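You operate a simulated robot arm through the tools that you are given. There is no shell and no other tool. Be economical: measure what you need, move in short steps, check, and stop when the job is done.

The job below is to be done with a simulated robot arm. You get a single attempt, and the scene is never put back.

TASK
Fill the sauce tub at the sauce pump, then lid it.
Fine: pumped to about its line, set back where it stood, the yellow lid pushed on; the relish tub stays empty.

Only the result counts: the job must be done as asked and must still hold three seconds after the hand-in. Knocking over, shifting, dropping, spilling or breaking anything else fails it. A push-on lid holds only when it is set on centred and level and pressed home; a screw cap is set on level and turned clockwise until tight.

THE ROBOT
A 6-joint arm with a two-finger parallel gripper, fixed in place. Base frame: the origin is at the foot of the arm, x ahead of it, y to its left, z up; the work surface is at about z = 740. Readings come in mm, rad, newtons and seconds.
With the tool pointing down near the work surface it reaches from about 260 to 680 mm from the base axis. Its first joint turns from -1.152 to 1.152 rad. Payload 2.9 kg.
The TCP is the grasp point between the finger pads, 30 mm short of the fingertips. In the tool frame z runs along the fingers and y along their closing line. The gripper opens to 110 mm. The fingers are 20 mm wide and 10 mm thick; the gripper's body (48 by 112 mm) begins 55 mm behind the TCP.
Orientation is that of the tool frame in the base frame, as [roll, pitch, yaw] about the fixed x, y, z axes, in that order (R = Rz(yaw) Ry(pitch) Rx(roll)). With the fingers straight down and closing along the base's y, the tool's x points along the base's -x, its y along +y and its z along -z.

THE INTERFACE
- The arm moves only by the tool step_arm. Its argument "series" is a list of rows, each a list of 7 numbers: the turn, a rotation vector about the tool's x, y, z in degrees, then the shift along the tool's x, y, z in mm, then the gripper command, from -1 (fully open) to 1 (shut), values between in proportion. In form: [[ax, ay, az, tx, ty, tz, fingers], ...]. A call has 1 to 8 rows; each row shifts and turns the commanded pose from where the row before left it, along the tool's axes as they then stand. Each row takes 0.2 s and may step no farther than 50 mm and 0.15 rad from the row before; otherwise, or with a gripper value out of range, the whole call is refused. A pose out of reach is approached as far as the arm can. The call stops where the force on the tool passes 40 N (or 10 N more than at its start, if that is more) or the arm is blocked; 0.2 s more then pass. Each finger travels about 108 mm/s and halts on what it meets, pressing with about 31 N; the grip force reading is that of the motor and also rises with nothing between the fingers. The clock runs only during rows and for 0.2 s after the last one: add rows that do not move to give the fingers time. It gives the time, the measured TCP pose, the force on the tool (base axes), the opening and the grip force at its end, in the units of the frame above (readings bear some noise), with the torque about the TCP (base axes, N m) and any sound that the robot's microphone picked up.
- Cameras (640 x 400 px; columns grow to the right, rows downward): "scene" is fixed at [86.3, 438.2, 1392.3]; the picture's right is [-0.69, -0.73, 0.00], its down [-0.36, 0.34, -0.87] and it looks along [0.63, -0.60, -0.49] (base axes); focal length 310 px, centre (320, 200). "wrist" rides on the gripper at [72, 17, -103] in the tool frame; the picture's right is [-0.23, 0.97, 0.00], its down [-0.76, -0.18, -0.62] and it looks along [-0.61, -0.14, 0.78] (tool axes); focal length 222 px, centre (320, 200). There is no depth. A picture from a camera that has moved, and an enlarged one, comes with that camera's place and axes in the base frame and with its lens.
- snapshot(camera): a new picture of that camera. The clock stands still meanwhile.
- zoom(camera, box): a new picture of the part [left, top, right, bottom] of that camera's present view, enlarged. The clock stands still meanwhile.
- sign_off(): hands the job in; it is judged then, once.

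Go step by step. Nothing tells you positions but the pictures and the camera data: compare them with the known pose of the tool, close in by small moves and look again before you grip or let go. The budget is 120 turns and 68 pictures, counting those below and the enlarged ones. Unless the task says otherwise, let go and move clear before handing in, and close with one line.

The tools are called after "Call:" as a command line: name --pt "numbers of a row" for each row, then --argument value for the rest, lists and objects as JSON in quotes. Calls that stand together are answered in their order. step_arm: Moves the arm, as the interface text tells. Its arguments: {"type":"object","properties":{"series":{"type":"array"}},"required":["series"]} The other tools are called the same way: snapshot (camera) takes a picture; zoom (camera, box) takes an enlarged picture of a part of a camera's view; sign_off () hands the job in.

At the start:

```text
time_s: 0.0
eef_pos: [457.3, -146.9, 1162.6]
ee_rot: [3.141, -0.001, -3.141]
contact_force: [-0.8, 0.3, -0.2]
wrist_torque: [0.0, -0.01, -0.01]
gripper_width: 109.7
finger_force: 0.0
```

scene: 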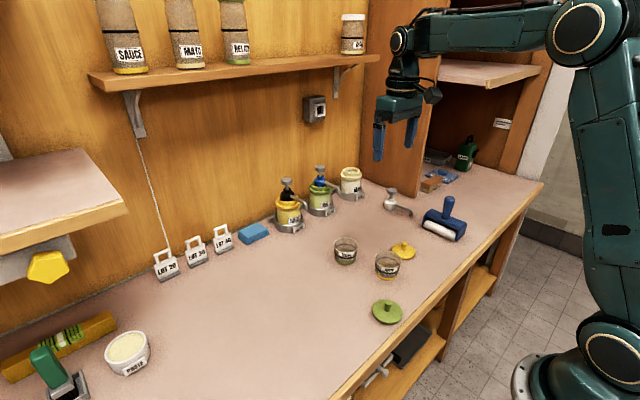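
wrist: 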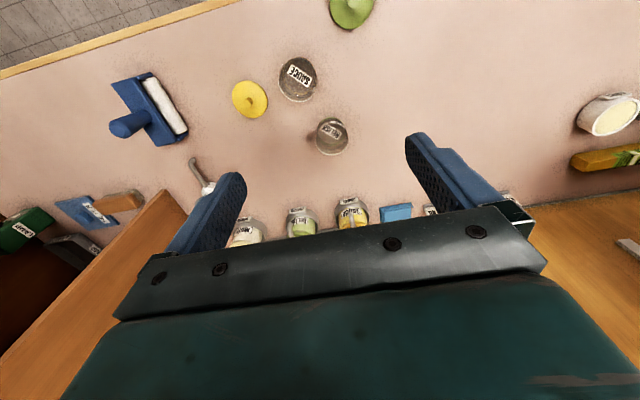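

I see two glass tubs (one labelled SAUCE), a yellow and a green lid, and pumps at the back wall. I'll take closer looks first to locate them.

Call:
zoom --camera "scene" --box '[260, 150, 460, 275]'

Call:
zoom --camera "scene" --box '[320, 220, 440, 330]'

Call:
zoom --camera "wrist" --box '[200, 40, 400, 165]'

```text
3.20 times, centred on (360, 212) of scene
camera zoom: at [86.3, 438.2, 1392.3], right [-0.69, -0.73, 0.0], down [-0.36, 0.34, -0.87], along [0.63, -0.6, -0.49], focal length 991 px, centre (192, 160)
```

zoom: 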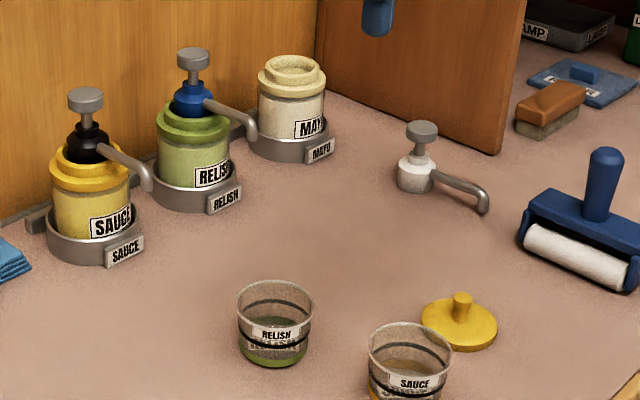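

```text
3.64 times, centred on (380, 275) of scene
camera zoom: at [86.3, 438.2, 1392.3], right [-0.69, -0.73, 0.0], down [-0.36, 0.34, -0.87], along [0.63, -0.6, -0.49], focal length 1126 px, centre (102, -73)
```

zoom: 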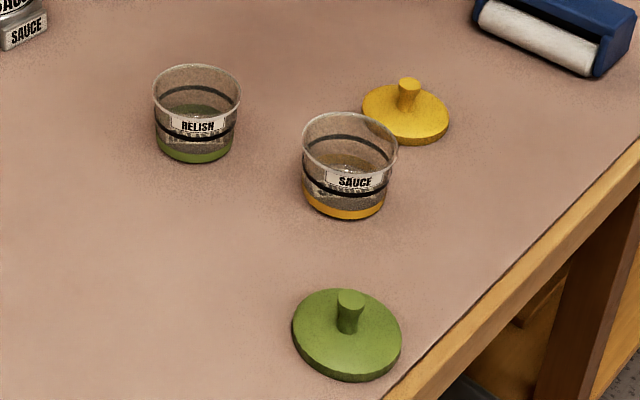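

```text
3.20 times, centred on (300, 102) of wrist
camera zoom: at [384.8, -131.0, 1267.1], right [0.23, 0.97, 0.0], down [0.76, -0.18, 0.62], along [0.61, -0.14, -0.78], focal length 711 px, centre (384, 512)
```

zoom: 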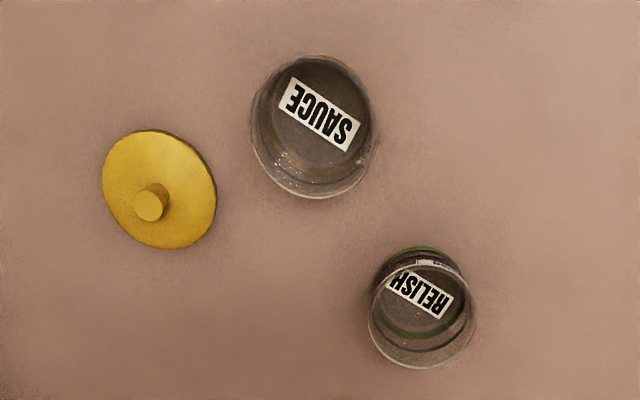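

The sauce tub is at about (457,-184), the yellow lid at about (479,-308) and the sauce pump at roughly x 850, y -148. The pump is too far for a tool pointing down, so I'll lower and tilt the fingers forward for a closer view.

Call:
step_arm --pt "0 0 0 0 0 45 -1" --pt "0 0 0 0 0 45 -1" --pt "0 -7.5 0 0 0 45 -1" --pt "0 -7.5 0 0 0 45 -1" --pt "0 -7.5 0 0 0 20 -1" --pt "0 -7.5 0 0 0 0 -1" --pt "0 -7.5 0 0 0 0 -1" --pt "0 -7.5 0 0 0 0 -1"

Call:
snapshot --camera "wrist"

Call:
snapshot --camera "scene"

```text
time_s: 1.8
eef_pos: [468.9, -147.6, 965.2]
ee_rot: [-3.141, 0.789, -3.141]
contact_force: [0.4, 0.4, 0.2]
wrist_torque: [-0.02, 0.02, 0.01]
gripper_width: 109.9
finger_force: 0.1
```

```text
62 pictures are left
camera wrist: at [343.9, -131.7, 986.8], right [0.16, 0.97, 0.16], down [0.1, -0.18, 0.98], along [0.98, -0.14, -0.12], focal length 222 px, centre (320, 200)
```

wrist: 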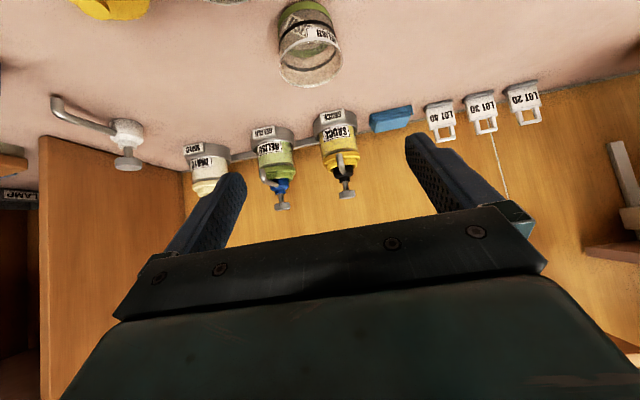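

```text
61 pictures are left
```

scene: 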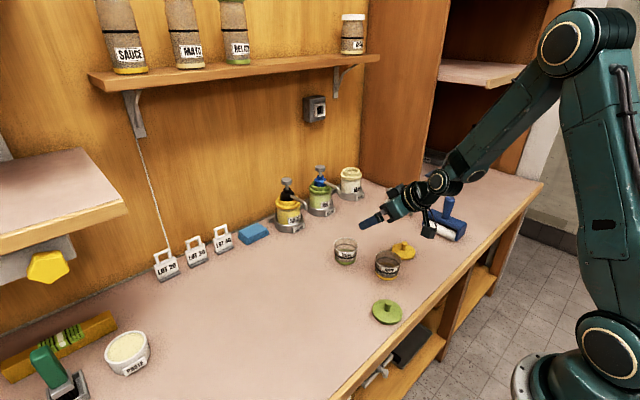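

The tilt works, and the wrist view, though upside down, shows the pumps. I'll zoom on them.

Call:
zoom --camera "wrist" --box '[240, 90, 400, 220]'

Call:
zoom --camera "scene" --box '[260, 165, 350, 245]'

```text
3.08 times, centred on (320, 155) of wrist
camera zoom: at [343.9, -131.7, 986.8], right [0.16, 0.97, 0.16], down [0.1, -0.18, 0.98], along [0.98, -0.14, -0.12], focal length 684 px, centre (320, 338)
```

zoom: 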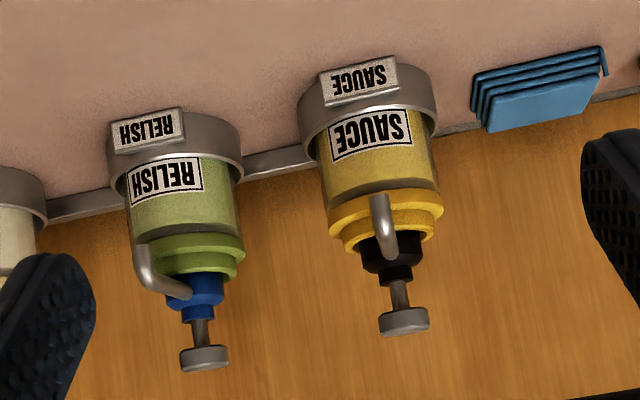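

```text
5.00 times, centred on (305, 205) of scene
camera zoom: at [86.3, 438.2, 1392.3], right [-0.69, -0.73, 0.0], down [-0.36, 0.34, -0.87], along [0.63, -0.6, -0.49], focal length 1548 px, centre (395, 175)
```

zoom: 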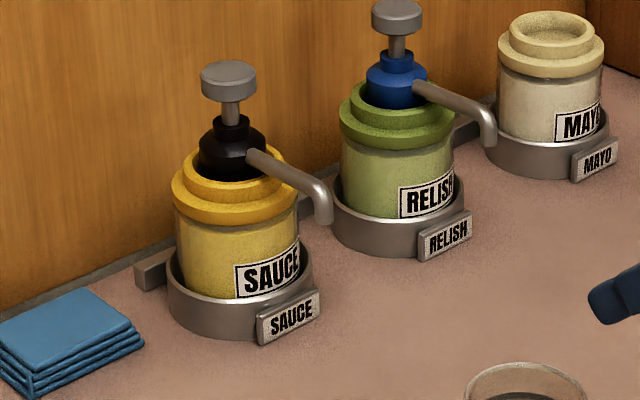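

The pump head is at about (866,-141,930) and the spout tip at about (770,-141,853). Before gripping anything, I'll test whether the arm reaches the spout spot at this tilt.

Call:
step_arm --pt "0 0 0 -32.6 1.4 32.8 -1" --pt "0 0 0 -32.6 1.4 32.8 -1" --pt "0 0 0 -32.6 1.4 32.8 -1" --pt "0 0 0 -32.6 1.4 32.8 -1" --pt "0 0 0 -32.6 1.4 32.8 -1" --pt "0 0 0 0 0 0 -1"

Call:
step_arm --pt "0 0 0 31 0 31 -1" --pt "0 0 0 31 0 31 -1" --pt "0 0 0 31 0 31 -1" --pt "0 0 0 31 0 31 -1" --pt "0 0 0 -21 0 21 -1" --pt "0 0 0 -21 0 21 -1" --pt "0 0 0 0 0 0 -1"

Call:
snapshot --camera "wrist"

Call:
snapshot --camera "scene"

```text
time_s: 3.2
eef_pos: [699.6, -138.6, 963.3]
ee_rot: [-3.141, 0.784, 3.141]
contact_force: [1.2, -0.6, 0.3]
wrist_torque: [0.0, 0.01, -0.02]
gripper_width: 110.3
finger_force: 0.1
```

```text
time_s: 4.8
eef_pos: [760.8, -140.2, 787.0]
ee_rot: [-3.14, 0.786, 3.141]
contact_force: [-1.2, 0.8, 6.9]
wrist_torque: [0.06, 0.98, -0.01]
gripper_width: 110.1
finger_force: 0.1
```

```text
58 pictures are left
camera wrist: at [636.0, -123.8, 810.3], right [0.16, 0.97, 0.16], down [0.1, -0.18, 0.98], along [0.98, -0.14, -0.12], focal length 222 px, centre (320, 200)
```

wrist: 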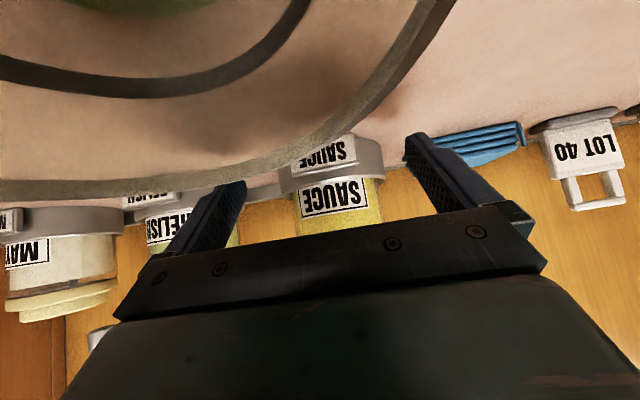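

```text
57 pictures are left
```

scene: 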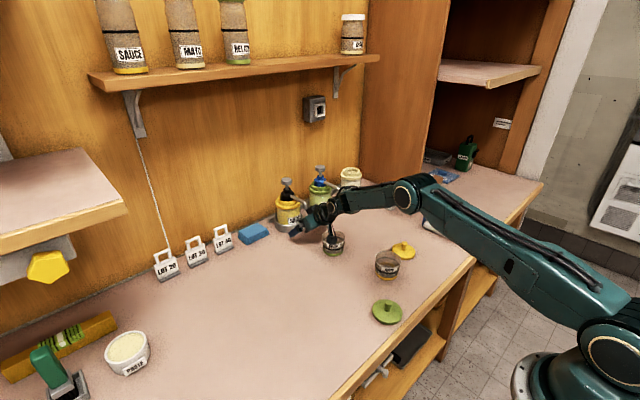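

There's a contact reading of about 7 N and something hangs close to the relish tub, so I'll zoom in before moving on.

Call:
zoom --camera "scene" --box '[270, 170, 430, 285]'

```text
3.48 times, centred on (350, 228) of scene
camera zoom: at [86.1, 438.2, 1392.3], right [-0.69, -0.73, 0.0], down [-0.36, 0.34, -0.87], along [0.63, -0.6, -0.49], focal length 1077 px, centre (216, 104)
```

zoom: 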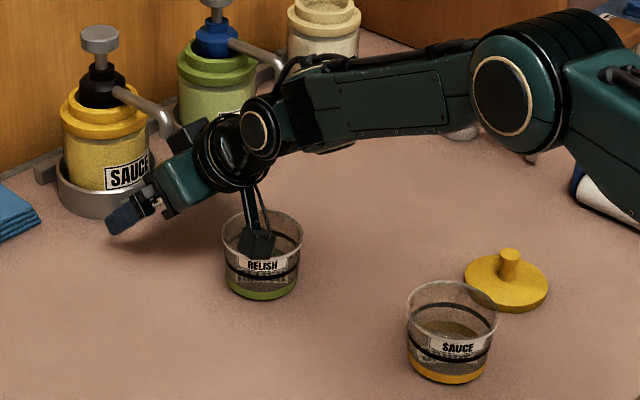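

The wrist camera dipped into the relish tub and pushed it about 55 mm in +x. I'll lift straight out slowly, then put the tub back on its original spot at about (585,-145).

Call:
step_arm --pt "0 0 0 -7 0 -7 -1" --pt "0 0 0 -7 0 -7 -1" --pt "0 0 0 -14 0 -14 -1" --pt "0 0 0 -21 0 -21 -1" --pt "0 0 0 -31 0 -31 -1" --pt "0 0 0 -31 0 -31 -1" --pt "0 0 0 -31 0 -31 -1" --pt "0 0 0 0 0 0 -1"

Call:
zoom --camera "scene" --box '[270, 170, 430, 285]'

```text
time_s: 6.6
eef_pos: [760.0, -139.5, 988.3]
ee_rot: [3.141, 0.785, 3.14]
contact_force: [0.4, -0.4, -0.8]
wrist_torque: [0.03, -0.01, 0.01]
gripper_width: 110.0
finger_force: 0.0
```

```text
3.48 times, centred on (350, 228) of scene
camera zoom: at [86.3, 438.2, 1392.3], right [-0.69, -0.73, 0.0], down [-0.36, 0.34, -0.87], along [0.63, -0.6, -0.49], focal length 1077 px, centre (216, 104)
```

zoom: 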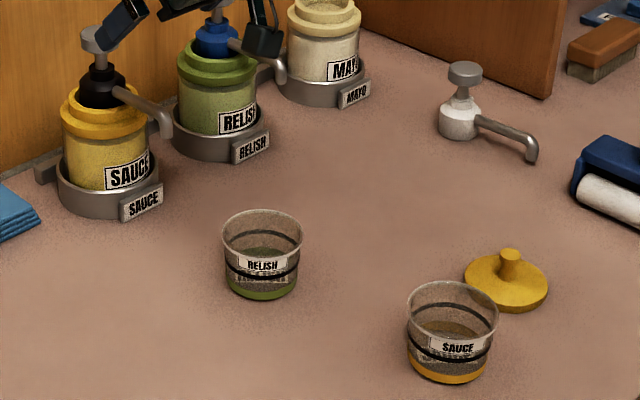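

The tub is upright but stands at about (643,-147) instead of (585,-145). It's in the way of the wrist camera during filling, so I'll straighten the tool, set it aside with a vertical grip and return it to its exact spot at the end.

Call:
step_arm --pt "0 0 0 27.6 -2.3 -27.6 -1" --pt "0 0 0 27.6 -2.3 -27.6 -1" --pt "0 0 0 27.6 -2.3 -27.6 -1" --pt "0 8.5 0 0 0 0 -1" --pt "0 8.5 0 0 0 0 -1" --pt "0 8.5 0 0 0 0 -1" --pt "0 8.5 0 0 0 0 -1" --pt "0 8.5 0 0 0 0 -1"

Call:
step_arm --pt "0 2.5 0 0 0 0 -1" --pt "0 0 0 0 0 40 -1" --pt "0 0 0 0 0 40 -1" --pt "0 0 0 0 0 0 -1"

Call:
snapshot --camera "wrist"

Call:
zoom --camera "scene" --box '[320, 220, 440, 330]'

```text
time_s: 8.4
eef_pos: [642.8, -145.9, 988.7]
ee_rot: [-3.141, 0.042, 3.14]
contact_force: [0.5, 0.8, 0.0]
wrist_torque: [-0.02, 0.02, -0.03]
gripper_width: 110.0
finger_force: 0.0
```

```text
time_s: 9.4
eef_pos: [642.5, -144.8, 907.0]
ee_rot: [-3.141, 0.0, -3.141]
contact_force: [0.1, 0.1, 0.7]
wrist_torque: [0.01, -0.04, 0.01]
gripper_width: 110.1
finger_force: 0.0
```

```text
54 pictures are left
camera wrist: at [569.2, -129.7, 1011.3], right [0.23, 0.97, 0.0], down [0.76, -0.18, 0.62], along [0.61, -0.14, -0.78], focal length 222 px, centre (320, 200)
```

wrist: 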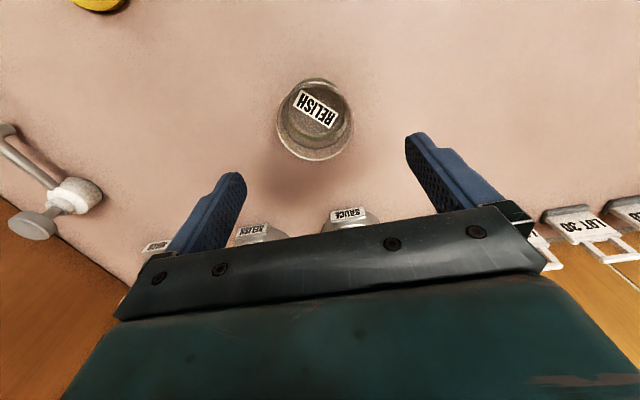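

```text
3.64 times, centred on (380, 275) of scene
camera zoom: at [86.3, 438.2, 1392.3], right [-0.69, -0.73, 0.0], down [-0.36, 0.34, -0.87], along [0.63, -0.6, -0.49], focal length 1126 px, centre (102, -73)
```

zoom: 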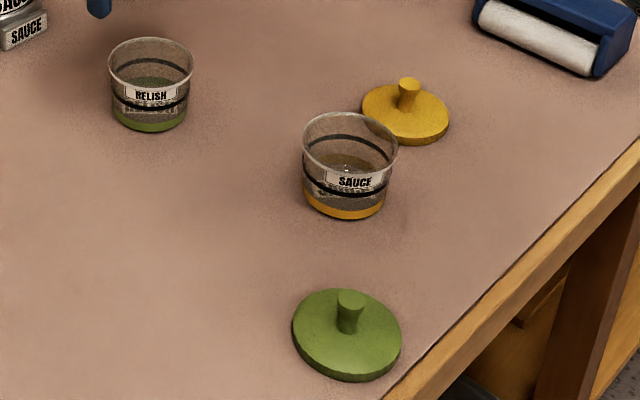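

The relish tub is at about (641,-148). I'll descend around it with the gripper open.

Call:
step_arm --pt "0 0 0 1.5 -3 44 -1" --pt "0 0 0 0 0 44 -1" --pt "0 0 0 0 0 42 -1" --pt "0 0 0 0 0 0 -1"

Call:
snapshot --camera "wrist"

```text
time_s: 10.4
eef_pos: [641.8, -148.9, 778.4]
ee_rot: [3.141, 0.0, 3.141]
contact_force: [-1.0, -0.3, -0.6]
wrist_torque: [0.0, 0.01, -0.04]
gripper_width: 109.7
finger_force: 0.2
```

```text
52 pictures are left
camera wrist: at [568.0, -133.2, 882.8], right [0.23, 0.97, 0.0], down [0.76, -0.18, 0.62], along [0.61, -0.14, -0.78], focal length 222 px, centre (320, 200)
```

wrist: 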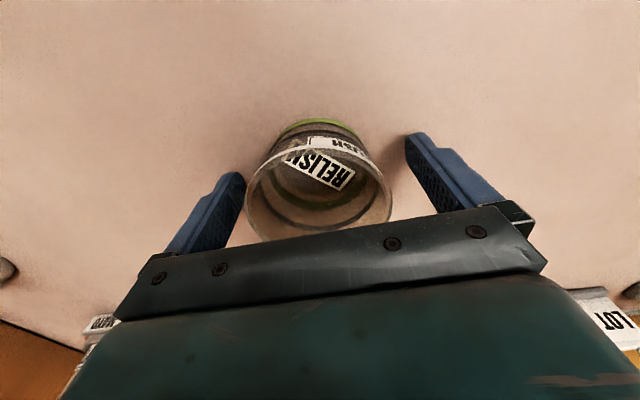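

The tub is well between the fingers, so I'll close on it.

Call:
step_arm --pt "0 0 0 0 0 0 -0.2" --pt "0 0 0 0 0 0 0" --pt "0 0 0 0 0 0 0" --pt "0 0 0 0 0 0 0"

```text
time_s: 11.4
eef_pos: [641.1, -148.8, 779.4]
ee_rot: [-3.141, 0.001, -3.141]
contact_force: [0.5, -0.1, -0.4]
wrist_torque: [-0.07, -0.03, 0.06]
gripper_width: 71.6
finger_force: 31.8
```

It's gripped at 71.6 mm. I'll lift it, move it to free space near (600,50) and set it down.

Call:
step_arm --pt "0 0 0 0 0 -20 0" --pt "0 0 0 0 0 -20 0" --pt "0 0 0 8 48 0 0" --pt "0 0 0 8 48 0 0" --pt "0 0 0 8 48 0 0" --pt "0 0 0 8 48 0 0" --pt "0 0 0 0 0 25 0" --pt "0 0 0 0 0 10 0"

Call:
step_arm --pt "0 0 0 0 0 3 0" --pt "0 0 0 0 0 1.5 0" --pt "0 0 0 0 0 0 0"

```text
time_s: 13.2
eef_pos: [609.2, 42.5, 782.8]
ee_rot: [-3.141, 0.0, -3.141]
contact_force: [-0.5, -0.1, 0.4]
wrist_torque: [0.01, -0.03, -0.03]
gripper_width: 71.7
finger_force: 31.4
```

```text
time_s: 14.0
eef_pos: [609.2, 42.2, 778.7]
ee_rot: [3.141, 0.0, -3.141]
contact_force: [-1.9, 0.0, 5.3]
wrist_torque: [-0.14, 0.02, -0.04]
gripper_width: 71.4
finger_force: 31.1
```

Contact with the table is felt, so I'll release and rise.

Call:
step_arm --pt "0 0 0 0 0 0 -0.6" --pt "0 0 0 0 0 0 -1" --pt "0 0 0 0 0 0 -1" --pt "0 0 0 0 0 -40 -1" --pt "0 0 0 0 0 -45 -1" --pt "0 0 0 0 0 -45 -1" --pt "0 0 0 0 0 0 -1"

Call:
snapshot --camera "scene"

```text
time_s: 15.6
eef_pos: [609.9, 44.0, 908.8]
ee_rot: [3.14, 0.0, 3.141]
contact_force: [-0.6, 0.1, -0.2]
wrist_torque: [-0.02, 0.01, 0.0]
gripper_width: 110.2
finger_force: 0.1
```

```text
51 pictures are left
```

scene: 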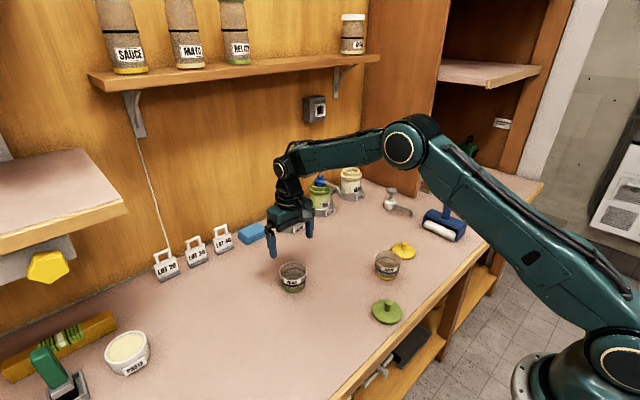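

The relish tub stands safely aside. Next I go over the sauce tub and tilt 45°.

Call:
step_arm --pt "0 0 0 25.7 -38 0 -1" --pt "0 0 0 25.7 -38 0 -1" --pt "0 0 0 25.7 -38 0 -1" --pt "0 0 0 25.7 -38 0 -1" --pt "0 0 0 25.7 -38 0 -1" --pt "0 0 0 25.7 -38 0 -1" --pt "0 0 0 0 0 0 -1"

Call:
snapshot --camera "wrist"

```text
time_s: 17.2
eef_pos: [452.0, -187.3, 906.2]
ee_rot: [-3.141, 0.001, 3.141]
contact_force: [-0.6, 0.4, 0.2]
wrist_torque: [-0.01, 0.01, -0.05]
gripper_width: 109.9
finger_force: 0.1
```

```text
50 pictures are left
camera wrist: at [379.1, -170.7, 1010.8], right [0.23, 0.97, 0.0], down [0.76, -0.18, 0.62], along [0.61, -0.14, -0.78], focal length 222 px, centre (320, 200)
```

wrist: 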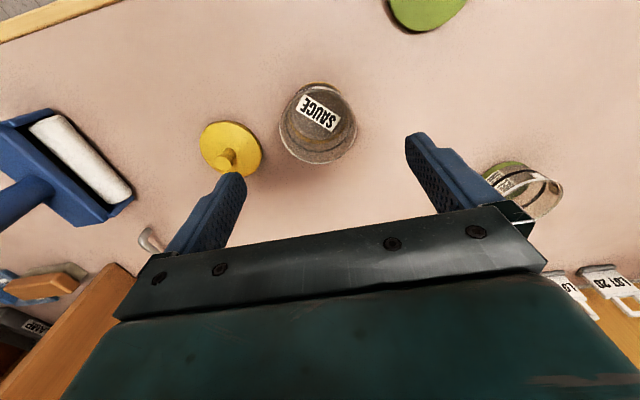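

The sauce tub is at about (453,-186). I'll tilt to 45° above it and look again.

Call:
step_arm --pt "0 -7.5 0 0 1 0 -1" --pt "0 -7.5 0 0 0 0 -1" --pt "0 -7.5 0 0 0 0 -1" --pt "0 -7.5 0 0 0 0 -1" --pt "0 -7.5 0 0 0 0 -1" --pt "0 -7.5 0 0 0 0 -1" --pt "0 0 0 15 0 15 -1" --pt "0 0 0 0 0 0 -1"

Call:
snapshot --camera "wrist"

Call:
zoom --camera "scene" --box '[320, 190, 480, 330]'

```text
time_s: 19.0
eef_pos: [454.3, -185.6, 887.6]
ee_rot: [3.141, 0.787, -3.141]
contact_force: [0.3, -0.9, 0.5]
wrist_torque: [0.0, -0.02, 0.0]
gripper_width: 109.8
finger_force: 0.0
```

```text
49 pictures are left
camera wrist: at [329.4, -169.2, 910.2], right [0.16, 0.97, 0.16], down [0.1, -0.18, 0.98], along [0.98, -0.14, -0.12], focal length 222 px, centre (320, 200)
```

wrist: 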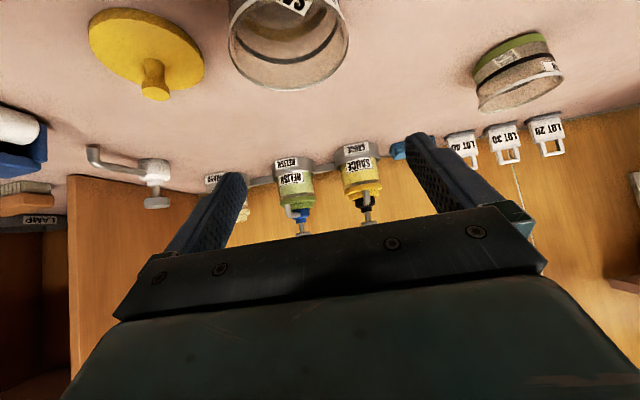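

```text
2.86 times, centred on (400, 260) of scene
camera zoom: at [86.3, 438.2, 1392.3], right [-0.69, -0.73, 0.0], down [-0.36, 0.34, -0.87], along [0.63, -0.6, -0.49], focal length 885 px, centre (91, 29)
```

zoom: 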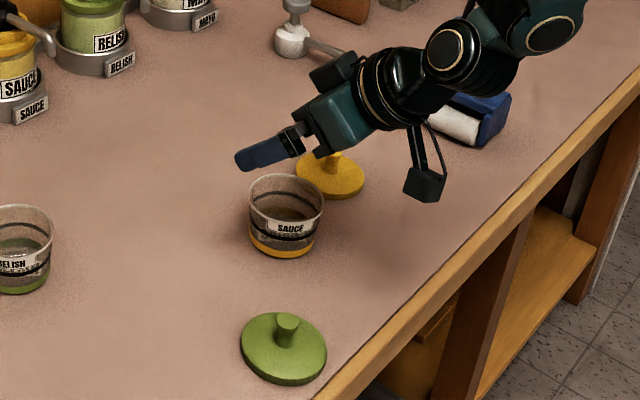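

Alignment looks right, so I'll lower around the tub.

Call:
step_arm --pt "0 0 0 25.8 -0.5 25.8 -1" --pt "0 0 0 25.8 -0.5 25.8 -1" --pt "0 0 0 15 0 15 -1" --pt "0 0 0 10 0 10 -1" --pt "0 0 0 0 0 0 -1"

Call:
zoom --camera "scene" --box '[320, 190, 480, 330]'

Call:
snapshot --camera "wrist"

```text
time_s: 20.2
eef_pos: [454.8, -185.9, 778.9]
ee_rot: [-3.141, 0.785, -3.141]
contact_force: [-0.6, 0.6, 0.3]
wrist_torque: [0.02, -0.01, 0.01]
gripper_width: 110.3
finger_force: 0.0
```

```text
2.86 times, centred on (400, 260) of scene
camera zoom: at [86.3, 438.2, 1392.3], right [-0.69, -0.73, 0.0], down [-0.36, 0.34, -0.87], along [0.63, -0.6, -0.49], focal length 885 px, centre (91, 29)
```

zoom: 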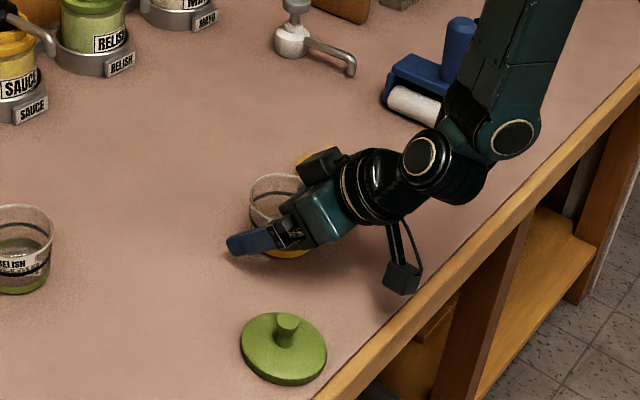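

```text
46 pictures are left
camera wrist: at [330.1, -170.5, 801.9], right [0.16, 0.97, 0.16], down [0.1, -0.18, 0.98], along [0.98, -0.14, -0.12], focal length 222 px, centre (320, 200)
```

wrist: 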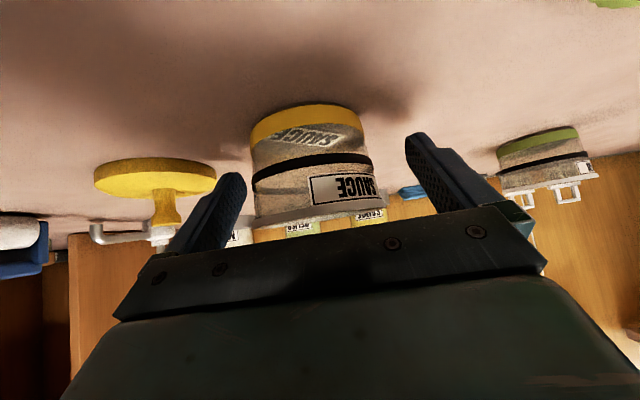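

The tub sits between the fingers, and the black line is clear from the side. Closing now.

Call:
step_arm --pt "0 0 0 0 0 0 -0.2" --pt "0 0 0 0 0 0 0" --pt "0 0 0 0 0 0 0" --pt "0 0 0 0 0 0 0"

Call:
zoom --camera "scene" --box '[320, 190, 480, 330]'

```text
time_s: 21.2
eef_pos: [454.2, -186.7, 779.2]
ee_rot: [-3.141, 0.786, -3.14]
contact_force: [-0.4, -0.4, 0.0]
wrist_torque: [-0.02, -0.01, 0.0]
gripper_width: 70.9
finger_force: 30.8
```

```text
2.86 times, centred on (400, 260) of scene
camera zoom: at [86.3, 438.2, 1392.3], right [-0.69, -0.73, 0.0], down [-0.36, 0.34, -0.87], along [0.63, -0.6, -0.49], focal length 885 px, centre (91, 29)
```

zoom: 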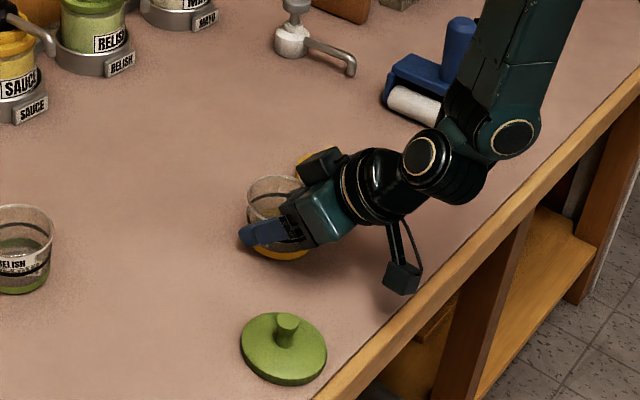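

Gripping shifted the tub about +4 mm in y, so I'll correct for that on the return. Now I lift and carry it to x≈680, short of the spout.

Call:
step_arm --pt "0 0 0 -14 0 -14 0" --pt "0 0 0 -14 0 -14 0" --pt "0 0 0 -32 9 32 0" --pt "0 0 0 -32 9 32 0" --pt "0 0 0 -32 9 32 0" --pt "0 0 0 -32 9 32 0" --pt "0 0 0 -32 9 32 0" --pt "0 0 0 0 0 0 0"

Call:
step_arm --pt "0 0 0 12 0 12 0" --pt "0 0 0 12 0 12 0" --pt "0 0 0 0 0 0 0"

Call:
zoom --camera "scene" --box '[250, 160, 410, 280]'

```text
time_s: 23.0
eef_pos: [681.6, -142.9, 820.0]
ee_rot: [-3.141, 0.785, 3.141]
contact_force: [-1.1, 0.4, -0.5]
wrist_torque: [0.03, 0.0, 0.0]
gripper_width: 70.5
finger_force: 30.5
```

```text
time_s: 23.8
eef_pos: [681.4, -140.5, 785.6]
ee_rot: [3.141, 0.786, -3.141]
contact_force: [-0.8, -0.3, -1.4]
wrist_torque: [-0.02, 0.01, 0.04]
gripper_width: 70.4
finger_force: 31.0
```

```text
3.33 times, centred on (330, 220) of scene
camera zoom: at [86.3, 438.2, 1392.3], right [-0.69, -0.73, 0.0], down [-0.36, 0.34, -0.87], along [0.63, -0.6, -0.49], focal length 1032 px, centre (287, 133)
```

zoom: 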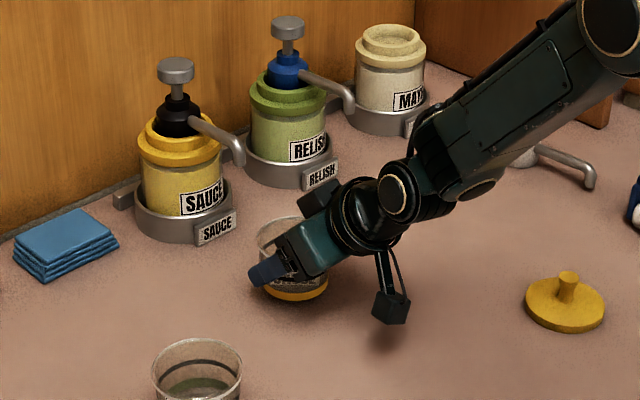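

It's clear. I slide forward under the spout, then check.

Call:
step_arm --pt "0 0 0 -14.3 0 14.3 0" --pt "0 0 0 -14.3 0 14.3 0" --pt "0 0 0 -14.3 0 14.3 0" --pt "0 0 0 -10 0 10 0" --pt "0 0 0 0 0 0 0"

Call:
zoom --camera "scene" --box '[260, 170, 360, 245]'

Call:
snapshot --camera "wrist"

```text
time_s: 25.0
eef_pos: [755.9, -140.3, 785.9]
ee_rot: [-3.141, 0.784, 3.14]
contact_force: [0.0, 0.2, -0.3]
wrist_torque: [-0.05, -0.02, -0.02]
gripper_width: 70.6
finger_force: 31.4
```

```text
5.33 times, centred on (310, 208) of scene
camera zoom: at [86.3, 438.2, 1392.3], right [-0.69, -0.73, 0.0], down [-0.36, 0.34, -0.87], along [0.63, -0.6, -0.49], focal length 1652 px, centre (373, 160)
```

zoom: 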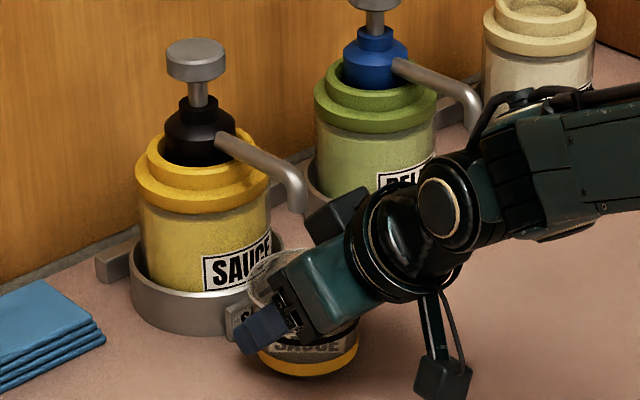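

```text
42 pictures are left
camera wrist: at [630.6, -124.0, 807.6], right [0.16, 0.97, 0.16], down [0.1, -0.18, 0.98], along [0.98, -0.14, -0.12], focal length 222 px, centre (320, 200)
```

wrist: 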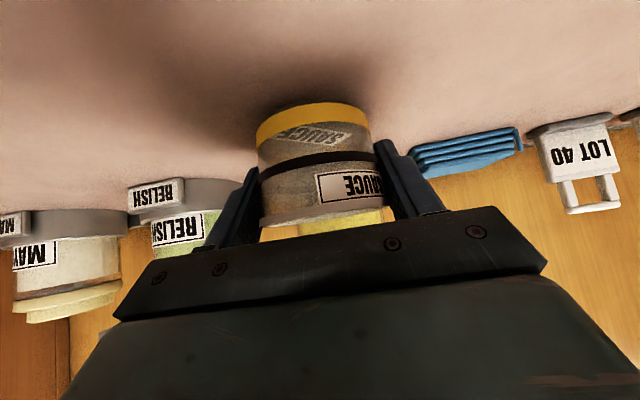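

The tub is close to under the spout. I'll nudge it 5 mm forward, lower to contact and let go.

Call:
step_arm --pt "0 0 0 -3.5 0 3.5 0" --pt "0 0 0 2.5 0 2.5 0" --pt "0 0 0 1.5 0 1.5 0" --pt "0 0 0 1 0 1 0" --pt "0 0 0 0 0 0 0"

```text
time_s: 26.2
eef_pos: [761.0, -140.6, 780.0]
ee_rot: [3.141, 0.786, 3.142]
contact_force: [0.2, 0.6, 3.5]
wrist_torque: [-0.01, 0.07, 0.03]
gripper_width: 70.6
finger_force: 30.9
```

The tub is touching the table. I'll release, back straight out and rise.

Call:
step_arm --pt "0 0 0 0 0 0 -0.6" --pt "0 0 0 0 0 0 -1" --pt "0 0 0 0 0 0 -1" --pt "0 0 0 24 0 -24 -1" --pt "0 0 0 28 0 -28 -1" --pt "0 0 0 28 0 -28 -1" --pt "0 0 0 0 0 0 -1"

Call:
zoom --camera "scene" --box '[260, 170, 360, 245]'

Call:
zoom --camera "wrist" --box '[220, 80, 420, 220]'

```text
time_s: 27.8
eef_pos: [647.9, -141.9, 780.2]
ee_rot: [3.141, 0.786, 3.141]
contact_force: [0.2, 0.1, -0.5]
wrist_torque: [0.0, -0.02, -0.02]
gripper_width: 109.7
finger_force: 0.1
```

```text
5.33 times, centred on (310, 208) of scene
camera zoom: at [86.3, 438.2, 1392.3], right [-0.69, -0.73, 0.0], down [-0.36, 0.34, -0.87], along [0.63, -0.6, -0.49], focal length 1652 px, centre (373, 160)
```

zoom: 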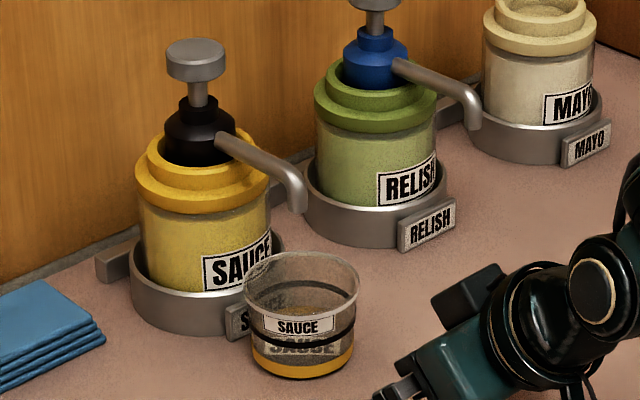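

```text
2.86 times, centred on (320, 150) of wrist
camera zoom: at [523.0, -126.2, 801.7], right [0.16, 0.97, 0.16], down [0.1, -0.18, 0.98], along [0.98, -0.14, -0.12], focal length 635 px, centre (320, 343)
```

zoom: 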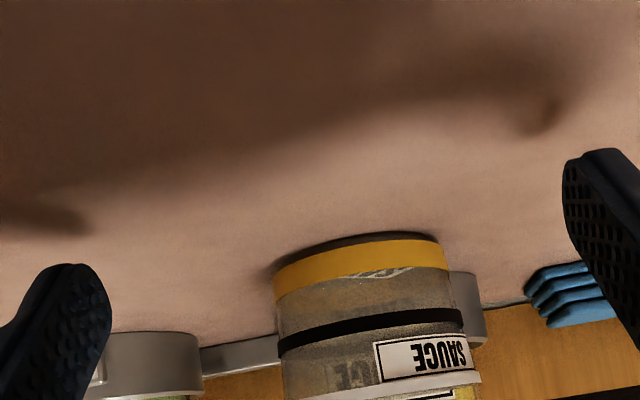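

The tub stands under the spout. Now I'll close the fingers, rise to z≈1000 and move over the sauce pump head.

Call:
step_arm --pt "0 0 0 -31 0 -31 -1" --pt "0 0 0 -31 0 -31 1" --pt "0 0 0 -31 0 -31 1" --pt "0 0 0 -31 0 -31 1" --pt "0 0 0 -31 0 -31 1" --pt "0 0 0 0 0 0 1"

Call:
step_arm --pt "0 0 0 -29 0 29 1" --pt "0 0 0 -29 0 29 1" --pt "0 0 0 -29 0 29 1" --pt "0 0 0 -29 0 29 1" --pt "0 0 0 -29 0 29 1" --pt "0 0 0 0 0 0 1"

Call:
zoom --camera "scene" --box '[240, 130, 400, 245]'

Call:
snapshot --camera "wrist"

```text
time_s: 29.2
eef_pos: [645.6, -139.8, 997.5]
ee_rot: [-3.14, 0.785, 3.141]
contact_force: [0.7, 0.6, -0.4]
wrist_torque: [0.0, 0.0, -0.01]
gripper_width: 0.0
finger_force: 31.2
```

```text
time_s: 30.6
eef_pos: [803.8, -136.7, 996.8]
ee_rot: [3.141, 0.785, -3.14]
contact_force: [-0.7, -0.9, -0.5]
wrist_torque: [0.01, -0.01, 0.02]
gripper_width: 0.2
finger_force: 30.9
out of reach, approached as far as the arm can: row 4, 5
```

```text
3.48 times, centred on (320, 188) of scene
camera zoom: at [86.3, 438.2, 1392.3], right [-0.69, -0.73, 0.0], down [-0.36, 0.34, -0.87], along [0.63, -0.6, -0.49], focal length 1077 px, centre (320, 244)
```

zoom: 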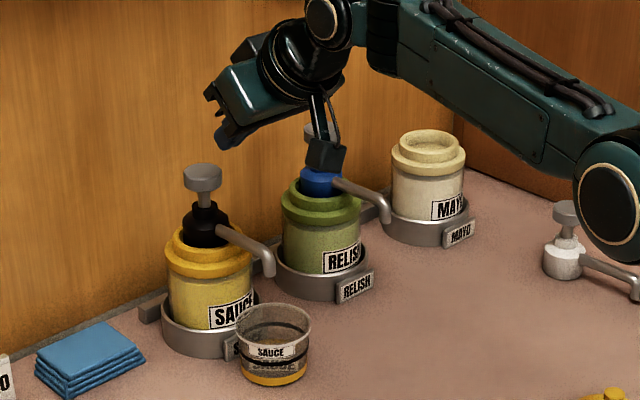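

```text
38 pictures are left
camera wrist: at [679.1, -120.6, 1018.8], right [0.16, 0.97, 0.16], down [0.1, -0.18, 0.98], along [0.98, -0.14, -0.12], focal length 222 px, centre (320, 200)
```

wrist: 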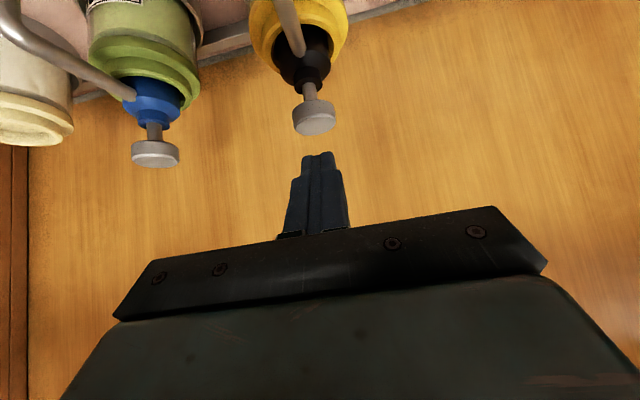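

At 45° the reach ends at x≈804. I'll back off a little and tilt to 65° to gain reach.

Call:
step_arm --pt "0 0 0 14 0 -14 1" --pt "0 -7 0 0 0 0 1" --pt "0 -7 0 0 0 0 1" --pt "0 -6 0 0 0 0 1" --pt "0 0 0 0 0 0 1"

```text
time_s: 31.8
eef_pos: [783.7, -137.4, 995.8]
ee_rot: [-3.14, 1.136, 3.141]
contact_force: [-0.2, 0.3, 0.1]
wrist_torque: [-0.01, 0.0, 0.04]
gripper_width: 0.1
finger_force: 31.0
```

Now I'll move over the disc, still about 20 mm above it.

Call:
step_arm --pt "0 0 0 -4.05 -1.7 32.3 1" --pt "0 0 0 -4.05 -1.7 32.3 1" --pt "0 0 0 0 0 0 1"

Call:
zoom --camera "scene" --box '[240, 130, 400, 245]'

Call:
snapshot --camera "wrist"

```text
time_s: 32.6
eef_pos: [846.0, -141.4, 973.4]
ee_rot: [3.14, 1.129, -3.142]
contact_force: [-0.9, 0.4, 0.1]
wrist_torque: [-0.02, 0.03, 0.04]
gripper_width: 0.1
finger_force: 31.5
heard: click
```

```text
3.48 times, centred on (320, 188) of scene
camera zoom: at [86.3, 438.2, 1392.3], right [-0.69, -0.73, 0.0], down [-0.36, 0.34, -0.87], along [0.63, -0.6, -0.49], focal length 1077 px, centre (320, 244)
```

zoom: 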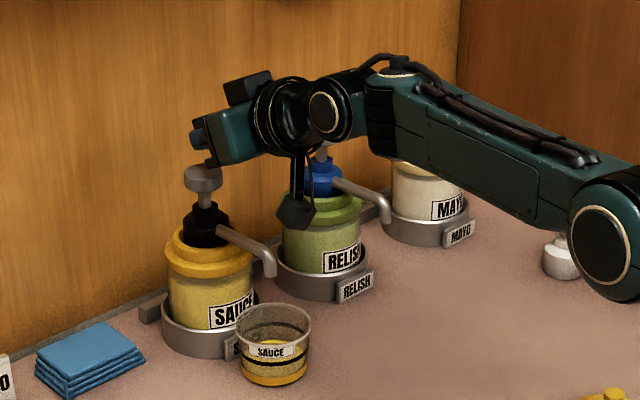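

```text
36 pictures are left
camera wrist: at [720.9, -125.0, 952.5], right [0.1, 0.97, 0.21], down [-0.24, -0.18, 0.95], along [0.97, -0.14, 0.22], focal length 222 px, centre (320, 200)
```

wrist: 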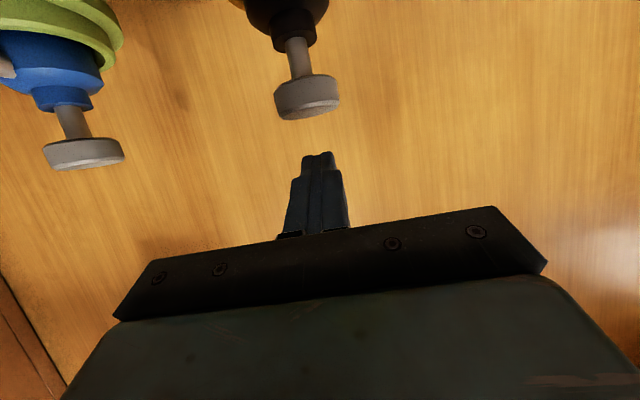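

A click was heard already, and the tub seems to show some sauce. I'll look closely.

Call:
zoom --camera "scene" --box '[270, 165, 340, 240]'

```text
5.33 times, centred on (305, 202) of scene
camera zoom: at [86.3, 438.2, 1392.3], right [-0.69, -0.73, 0.0], down [-0.36, 0.34, -0.87], along [0.63, -0.6, -0.49], focal length 1652 px, centre (400, 187)
```

zoom: 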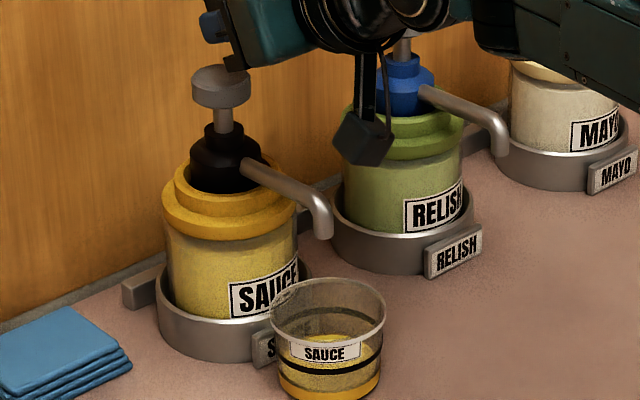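

One stroke has landed. I'll zoom the tub to read the level against the line.

Call:
zoom --camera "scene" --box '[295, 212, 330, 245]'

```text
12.12 times, centred on (312, 228) of scene
camera zoom: at [86.3, 438.2, 1392.3], right [-0.69, -0.73, 0.0], down [-0.36, 0.34, -0.87], along [0.63, -0.6, -0.49], focal length 3754 px, centre (411, -146)
```

zoom: 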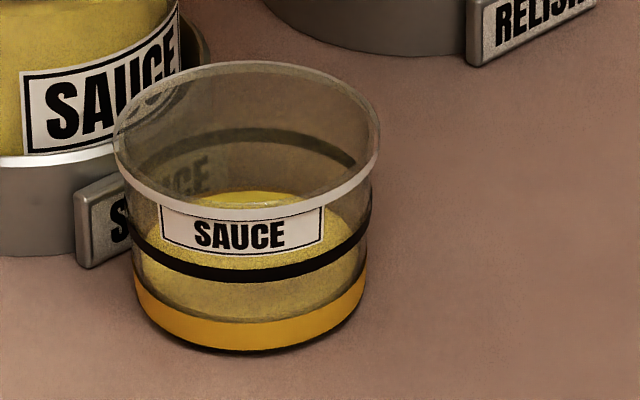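

The level is about a quarter of the way to the line. I'll make the next stroke in small downward steps to learn the contact height.

Call:
step_arm --pt "0 0 0 5.4 0 2.5 1" --pt "0 0 0 5.4 0 2.5 1" --pt "0 0 0 0 0 0 1"

```text
time_s: 33.4
eef_pos: [846.7, -141.3, 962.1]
ee_rot: [3.141, 1.135, -3.141]
contact_force: [0.0, -0.5, 0.3]
wrist_torque: [0.04, 0.0, 0.01]
gripper_width: 0.0
finger_force: 31.5
```

Call:
step_arm --pt "0 0 0 5.4 0 2.5 1" --pt "0 0 0 0 0 0 1"

Call:
zoom --camera "scene" --box '[270, 165, 340, 240]'

Call:
snapshot --camera "wrist"

```text
time_s: 34.0
eef_pos: [845.8, -141.3, 957.7]
ee_rot: [3.141, 1.134, -3.14]
contact_force: [0.0, -0.4, 0.1]
wrist_torque: [-0.03, 0.04, -0.02]
gripper_width: 0.4
finger_force: 31.2
```

```text
5.33 times, centred on (305, 202) of scene
camera zoom: at [86.3, 438.2, 1392.3], right [-0.69, -0.73, 0.0], down [-0.36, 0.34, -0.87], along [0.63, -0.6, -0.49], focal length 1652 px, centre (400, 187)
```

zoom: 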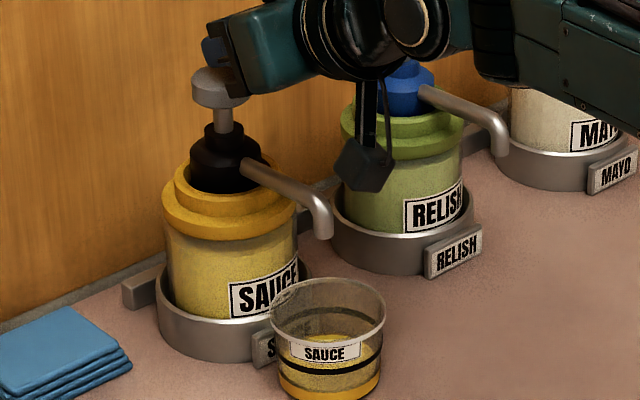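

```text
32 pictures are left
camera wrist: at [720.8, -125.3, 935.5], right [0.1, 0.97, 0.21], down [-0.24, -0.18, 0.95], along [0.97, -0.14, 0.22], focal length 222 px, centre (320, 200)
```

wrist: 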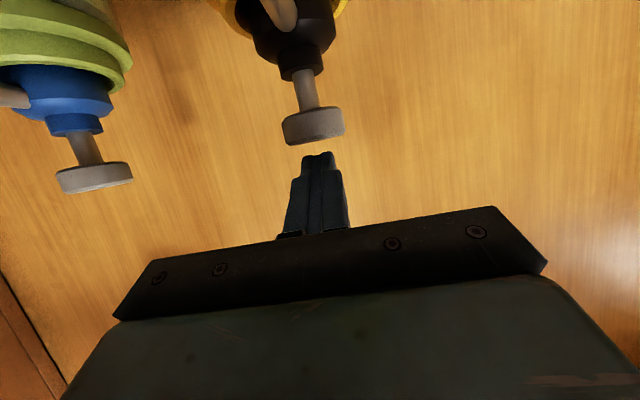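

Call:
step_arm --pt "0 0 0 5.4 0 2.5 1" --pt "0 0 0 0 0 0 1"

```text
time_s: 34.6
eef_pos: [845.8, -142.5, 950.6]
ee_rot: [3.141, 1.135, -3.141]
contact_force: [-0.8, 1.0, -0.3]
wrist_torque: [0.02, 0.01, 0.0]
gripper_width: 0.0
finger_force: 31.3
```

Call:
step_arm --pt "0 0 0 5.4 0 2.5 1" --pt "0 0 0 0 0 0 1"

Call:
snapshot --camera "wrist"

```text
time_s: 35.2
eef_pos: [845.7, -141.6, 945.7]
ee_rot: [3.141, 1.135, 3.141]
contact_force: [-0.2, -0.7, 1.5]
wrist_torque: [-0.03, -0.06, -0.07]
gripper_width: 0.0
finger_force: 30.8
```

```text
31 pictures are left
camera wrist: at [720.5, -125.5, 924.2], right [0.1, 0.97, 0.21], down [-0.24, -0.18, 0.95], along [0.97, -0.14, 0.22], focal length 222 px, centre (320, 200)
```

wrist: 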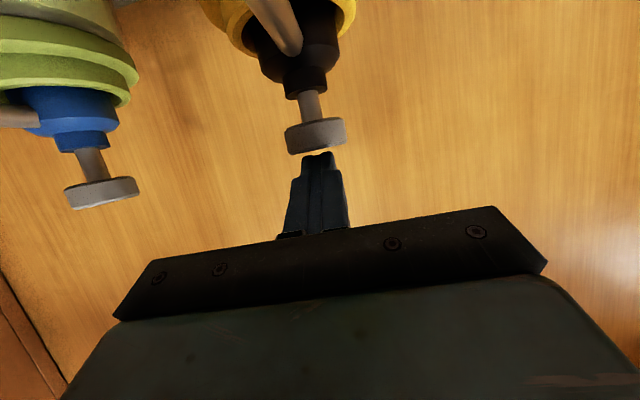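

First contact is at z≈946. I press further in small steps, listening for the click.

Call:
step_arm --pt "0 0 0 5.4 0 2.5 1" --pt "0 0 0 0 0 0 1"

Call:
step_arm --pt "0 0 0 5.4 0 2.5 1" --pt "0 0 0 0 0 0 1"

```text
time_s: 35.8
eef_pos: [846.3, -141.9, 939.5]
ee_rot: [-3.141, 1.134, -3.141]
contact_force: [-1.2, 0.2, 1.0]
wrist_torque: [0.01, 0.01, 0.0]
gripper_width: 0.2
finger_force: 31.7
```

```text
time_s: 36.4
eef_pos: [845.6, -141.2, 933.2]
ee_rot: [-3.142, 1.135, 3.14]
contact_force: [0.2, -0.1, 2.0]
wrist_torque: [0.0, -0.04, -0.02]
gripper_width: 0.3
finger_force: 31.4
heard: click
```

Click, second stroke. I rise to about z 955 to let it return, then look.

Call:
step_arm --pt "0 0 0 -10 0 -4.6 1" --pt "0 0 0 -10 0 -4.6 1" --pt "0 0 0 0 0 0 1" --pt "0 0 0 0 0 0 1"

Call:
zoom --camera "scene" --box '[295, 212, 330, 245]'

```text
time_s: 37.4
eef_pos: [846.6, -141.8, 955.8]
ee_rot: [3.14, 1.136, -3.141]
contact_force: [-1.0, -0.3, -0.3]
wrist_torque: [-0.02, 0.04, -0.03]
gripper_width: 0.0
finger_force: 30.9
```

```text
12.12 times, centred on (312, 228) of scene
camera zoom: at [86.3, 438.2, 1392.3], right [-0.69, -0.73, 0.0], down [-0.36, 0.34, -0.87], along [0.63, -0.6, -0.49], focal length 3754 px, centre (411, -146)
```

zoom: 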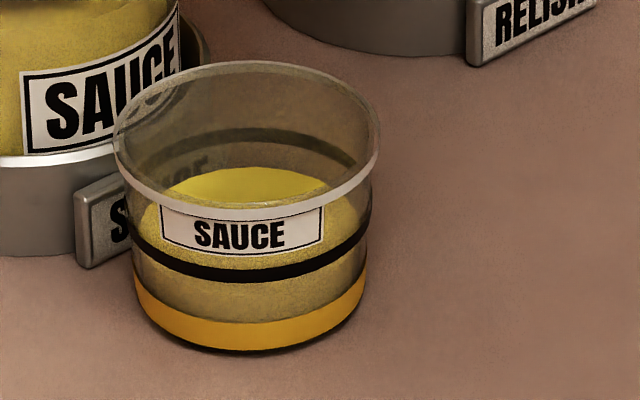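

The level rose by about 24 px per stroke and the line is about 31 px above it. I'll do a third stroke and check.

Call:
step_arm --pt "0 0 0 6 0 2.8 1" --pt "0 0 0 7 0 3.2 1" --pt "0 0 0 7 0 3.2 1" --pt "0 0 0 0 0 0 1"

Call:
step_arm --pt "0 0 0 -10 0 -4.6 1" --pt "0 0 0 -10 0 -4.6 1" --pt "0 0 0 0 0 0 1" --pt "0 0 0 0 0 0 1"

Call:
zoom --camera "scene" --box '[295, 212, 330, 245]'

```text
time_s: 38.4
eef_pos: [846.0, -141.7, 934.8]
ee_rot: [-3.141, 1.134, -3.141]
contact_force: [0.0, -0.1, 1.9]
wrist_torque: [-0.01, -0.09, -0.01]
gripper_width: 0.2
finger_force: 30.8
heard: click
```

```text
time_s: 39.4
eef_pos: [845.8, -142.2, 956.6]
ee_rot: [3.142, 1.134, -3.141]
contact_force: [0.2, -0.1, -0.3]
wrist_torque: [0.01, -0.04, -0.01]
gripper_width: 0.0
finger_force: 30.9
```

```text
12.12 times, centred on (312, 228) of scene
camera zoom: at [86.3, 438.2, 1392.3], right [-0.69, -0.73, 0.0], down [-0.36, 0.34, -0.87], along [0.63, -0.6, -0.49], focal length 3754 px, centre (411, -146)
```

zoom: 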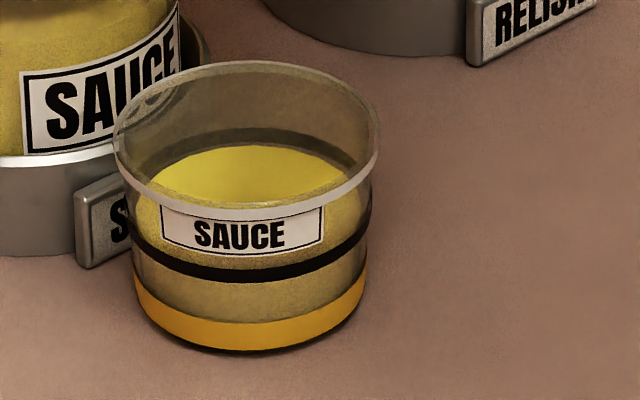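

Three strokes bring the surface practically to the line, and a fourth would overshoot. I'll retract, return to 45° and open the gripper.

Call:
step_arm --pt "0 0 0 -18 0 -8.5 1" --pt "0 0 0 17 0 -36.2 1" --pt "0 0 0 17 0 -36.2 1" --pt "0 0 0 17 0 -36.2 1" --pt "0 0 0 17 0 -36.2 1" --pt "0 0 0 17 0 -36.2 1" --pt "0 7 0 0 0 0 1" --pt "0 7 0 0 0 0 1"

Call:
step_arm --pt "0 6 0 0 0 0 -1" --pt "0 0 0 0 0 0 -1" --pt "0 0 0 0 0 0 -1" --pt "0 0 0 0 0 0 -1"

```text
time_s: 41.2
eef_pos: [646.7, -140.8, 974.6]
ee_rot: [3.141, 0.888, -3.141]
contact_force: [0.7, 0.4, -0.3]
wrist_torque: [0.0, -0.03, -0.01]
gripper_width: 0.0
finger_force: 31.1
```

```text
time_s: 42.2
eef_pos: [646.5, -141.9, 974.3]
ee_rot: [3.141, 0.786, 3.141]
contact_force: [-0.4, -0.3, 0.5]
wrist_torque: [-0.02, 0.03, -0.01]
gripper_width: 110.0
finger_force: 0.1
```

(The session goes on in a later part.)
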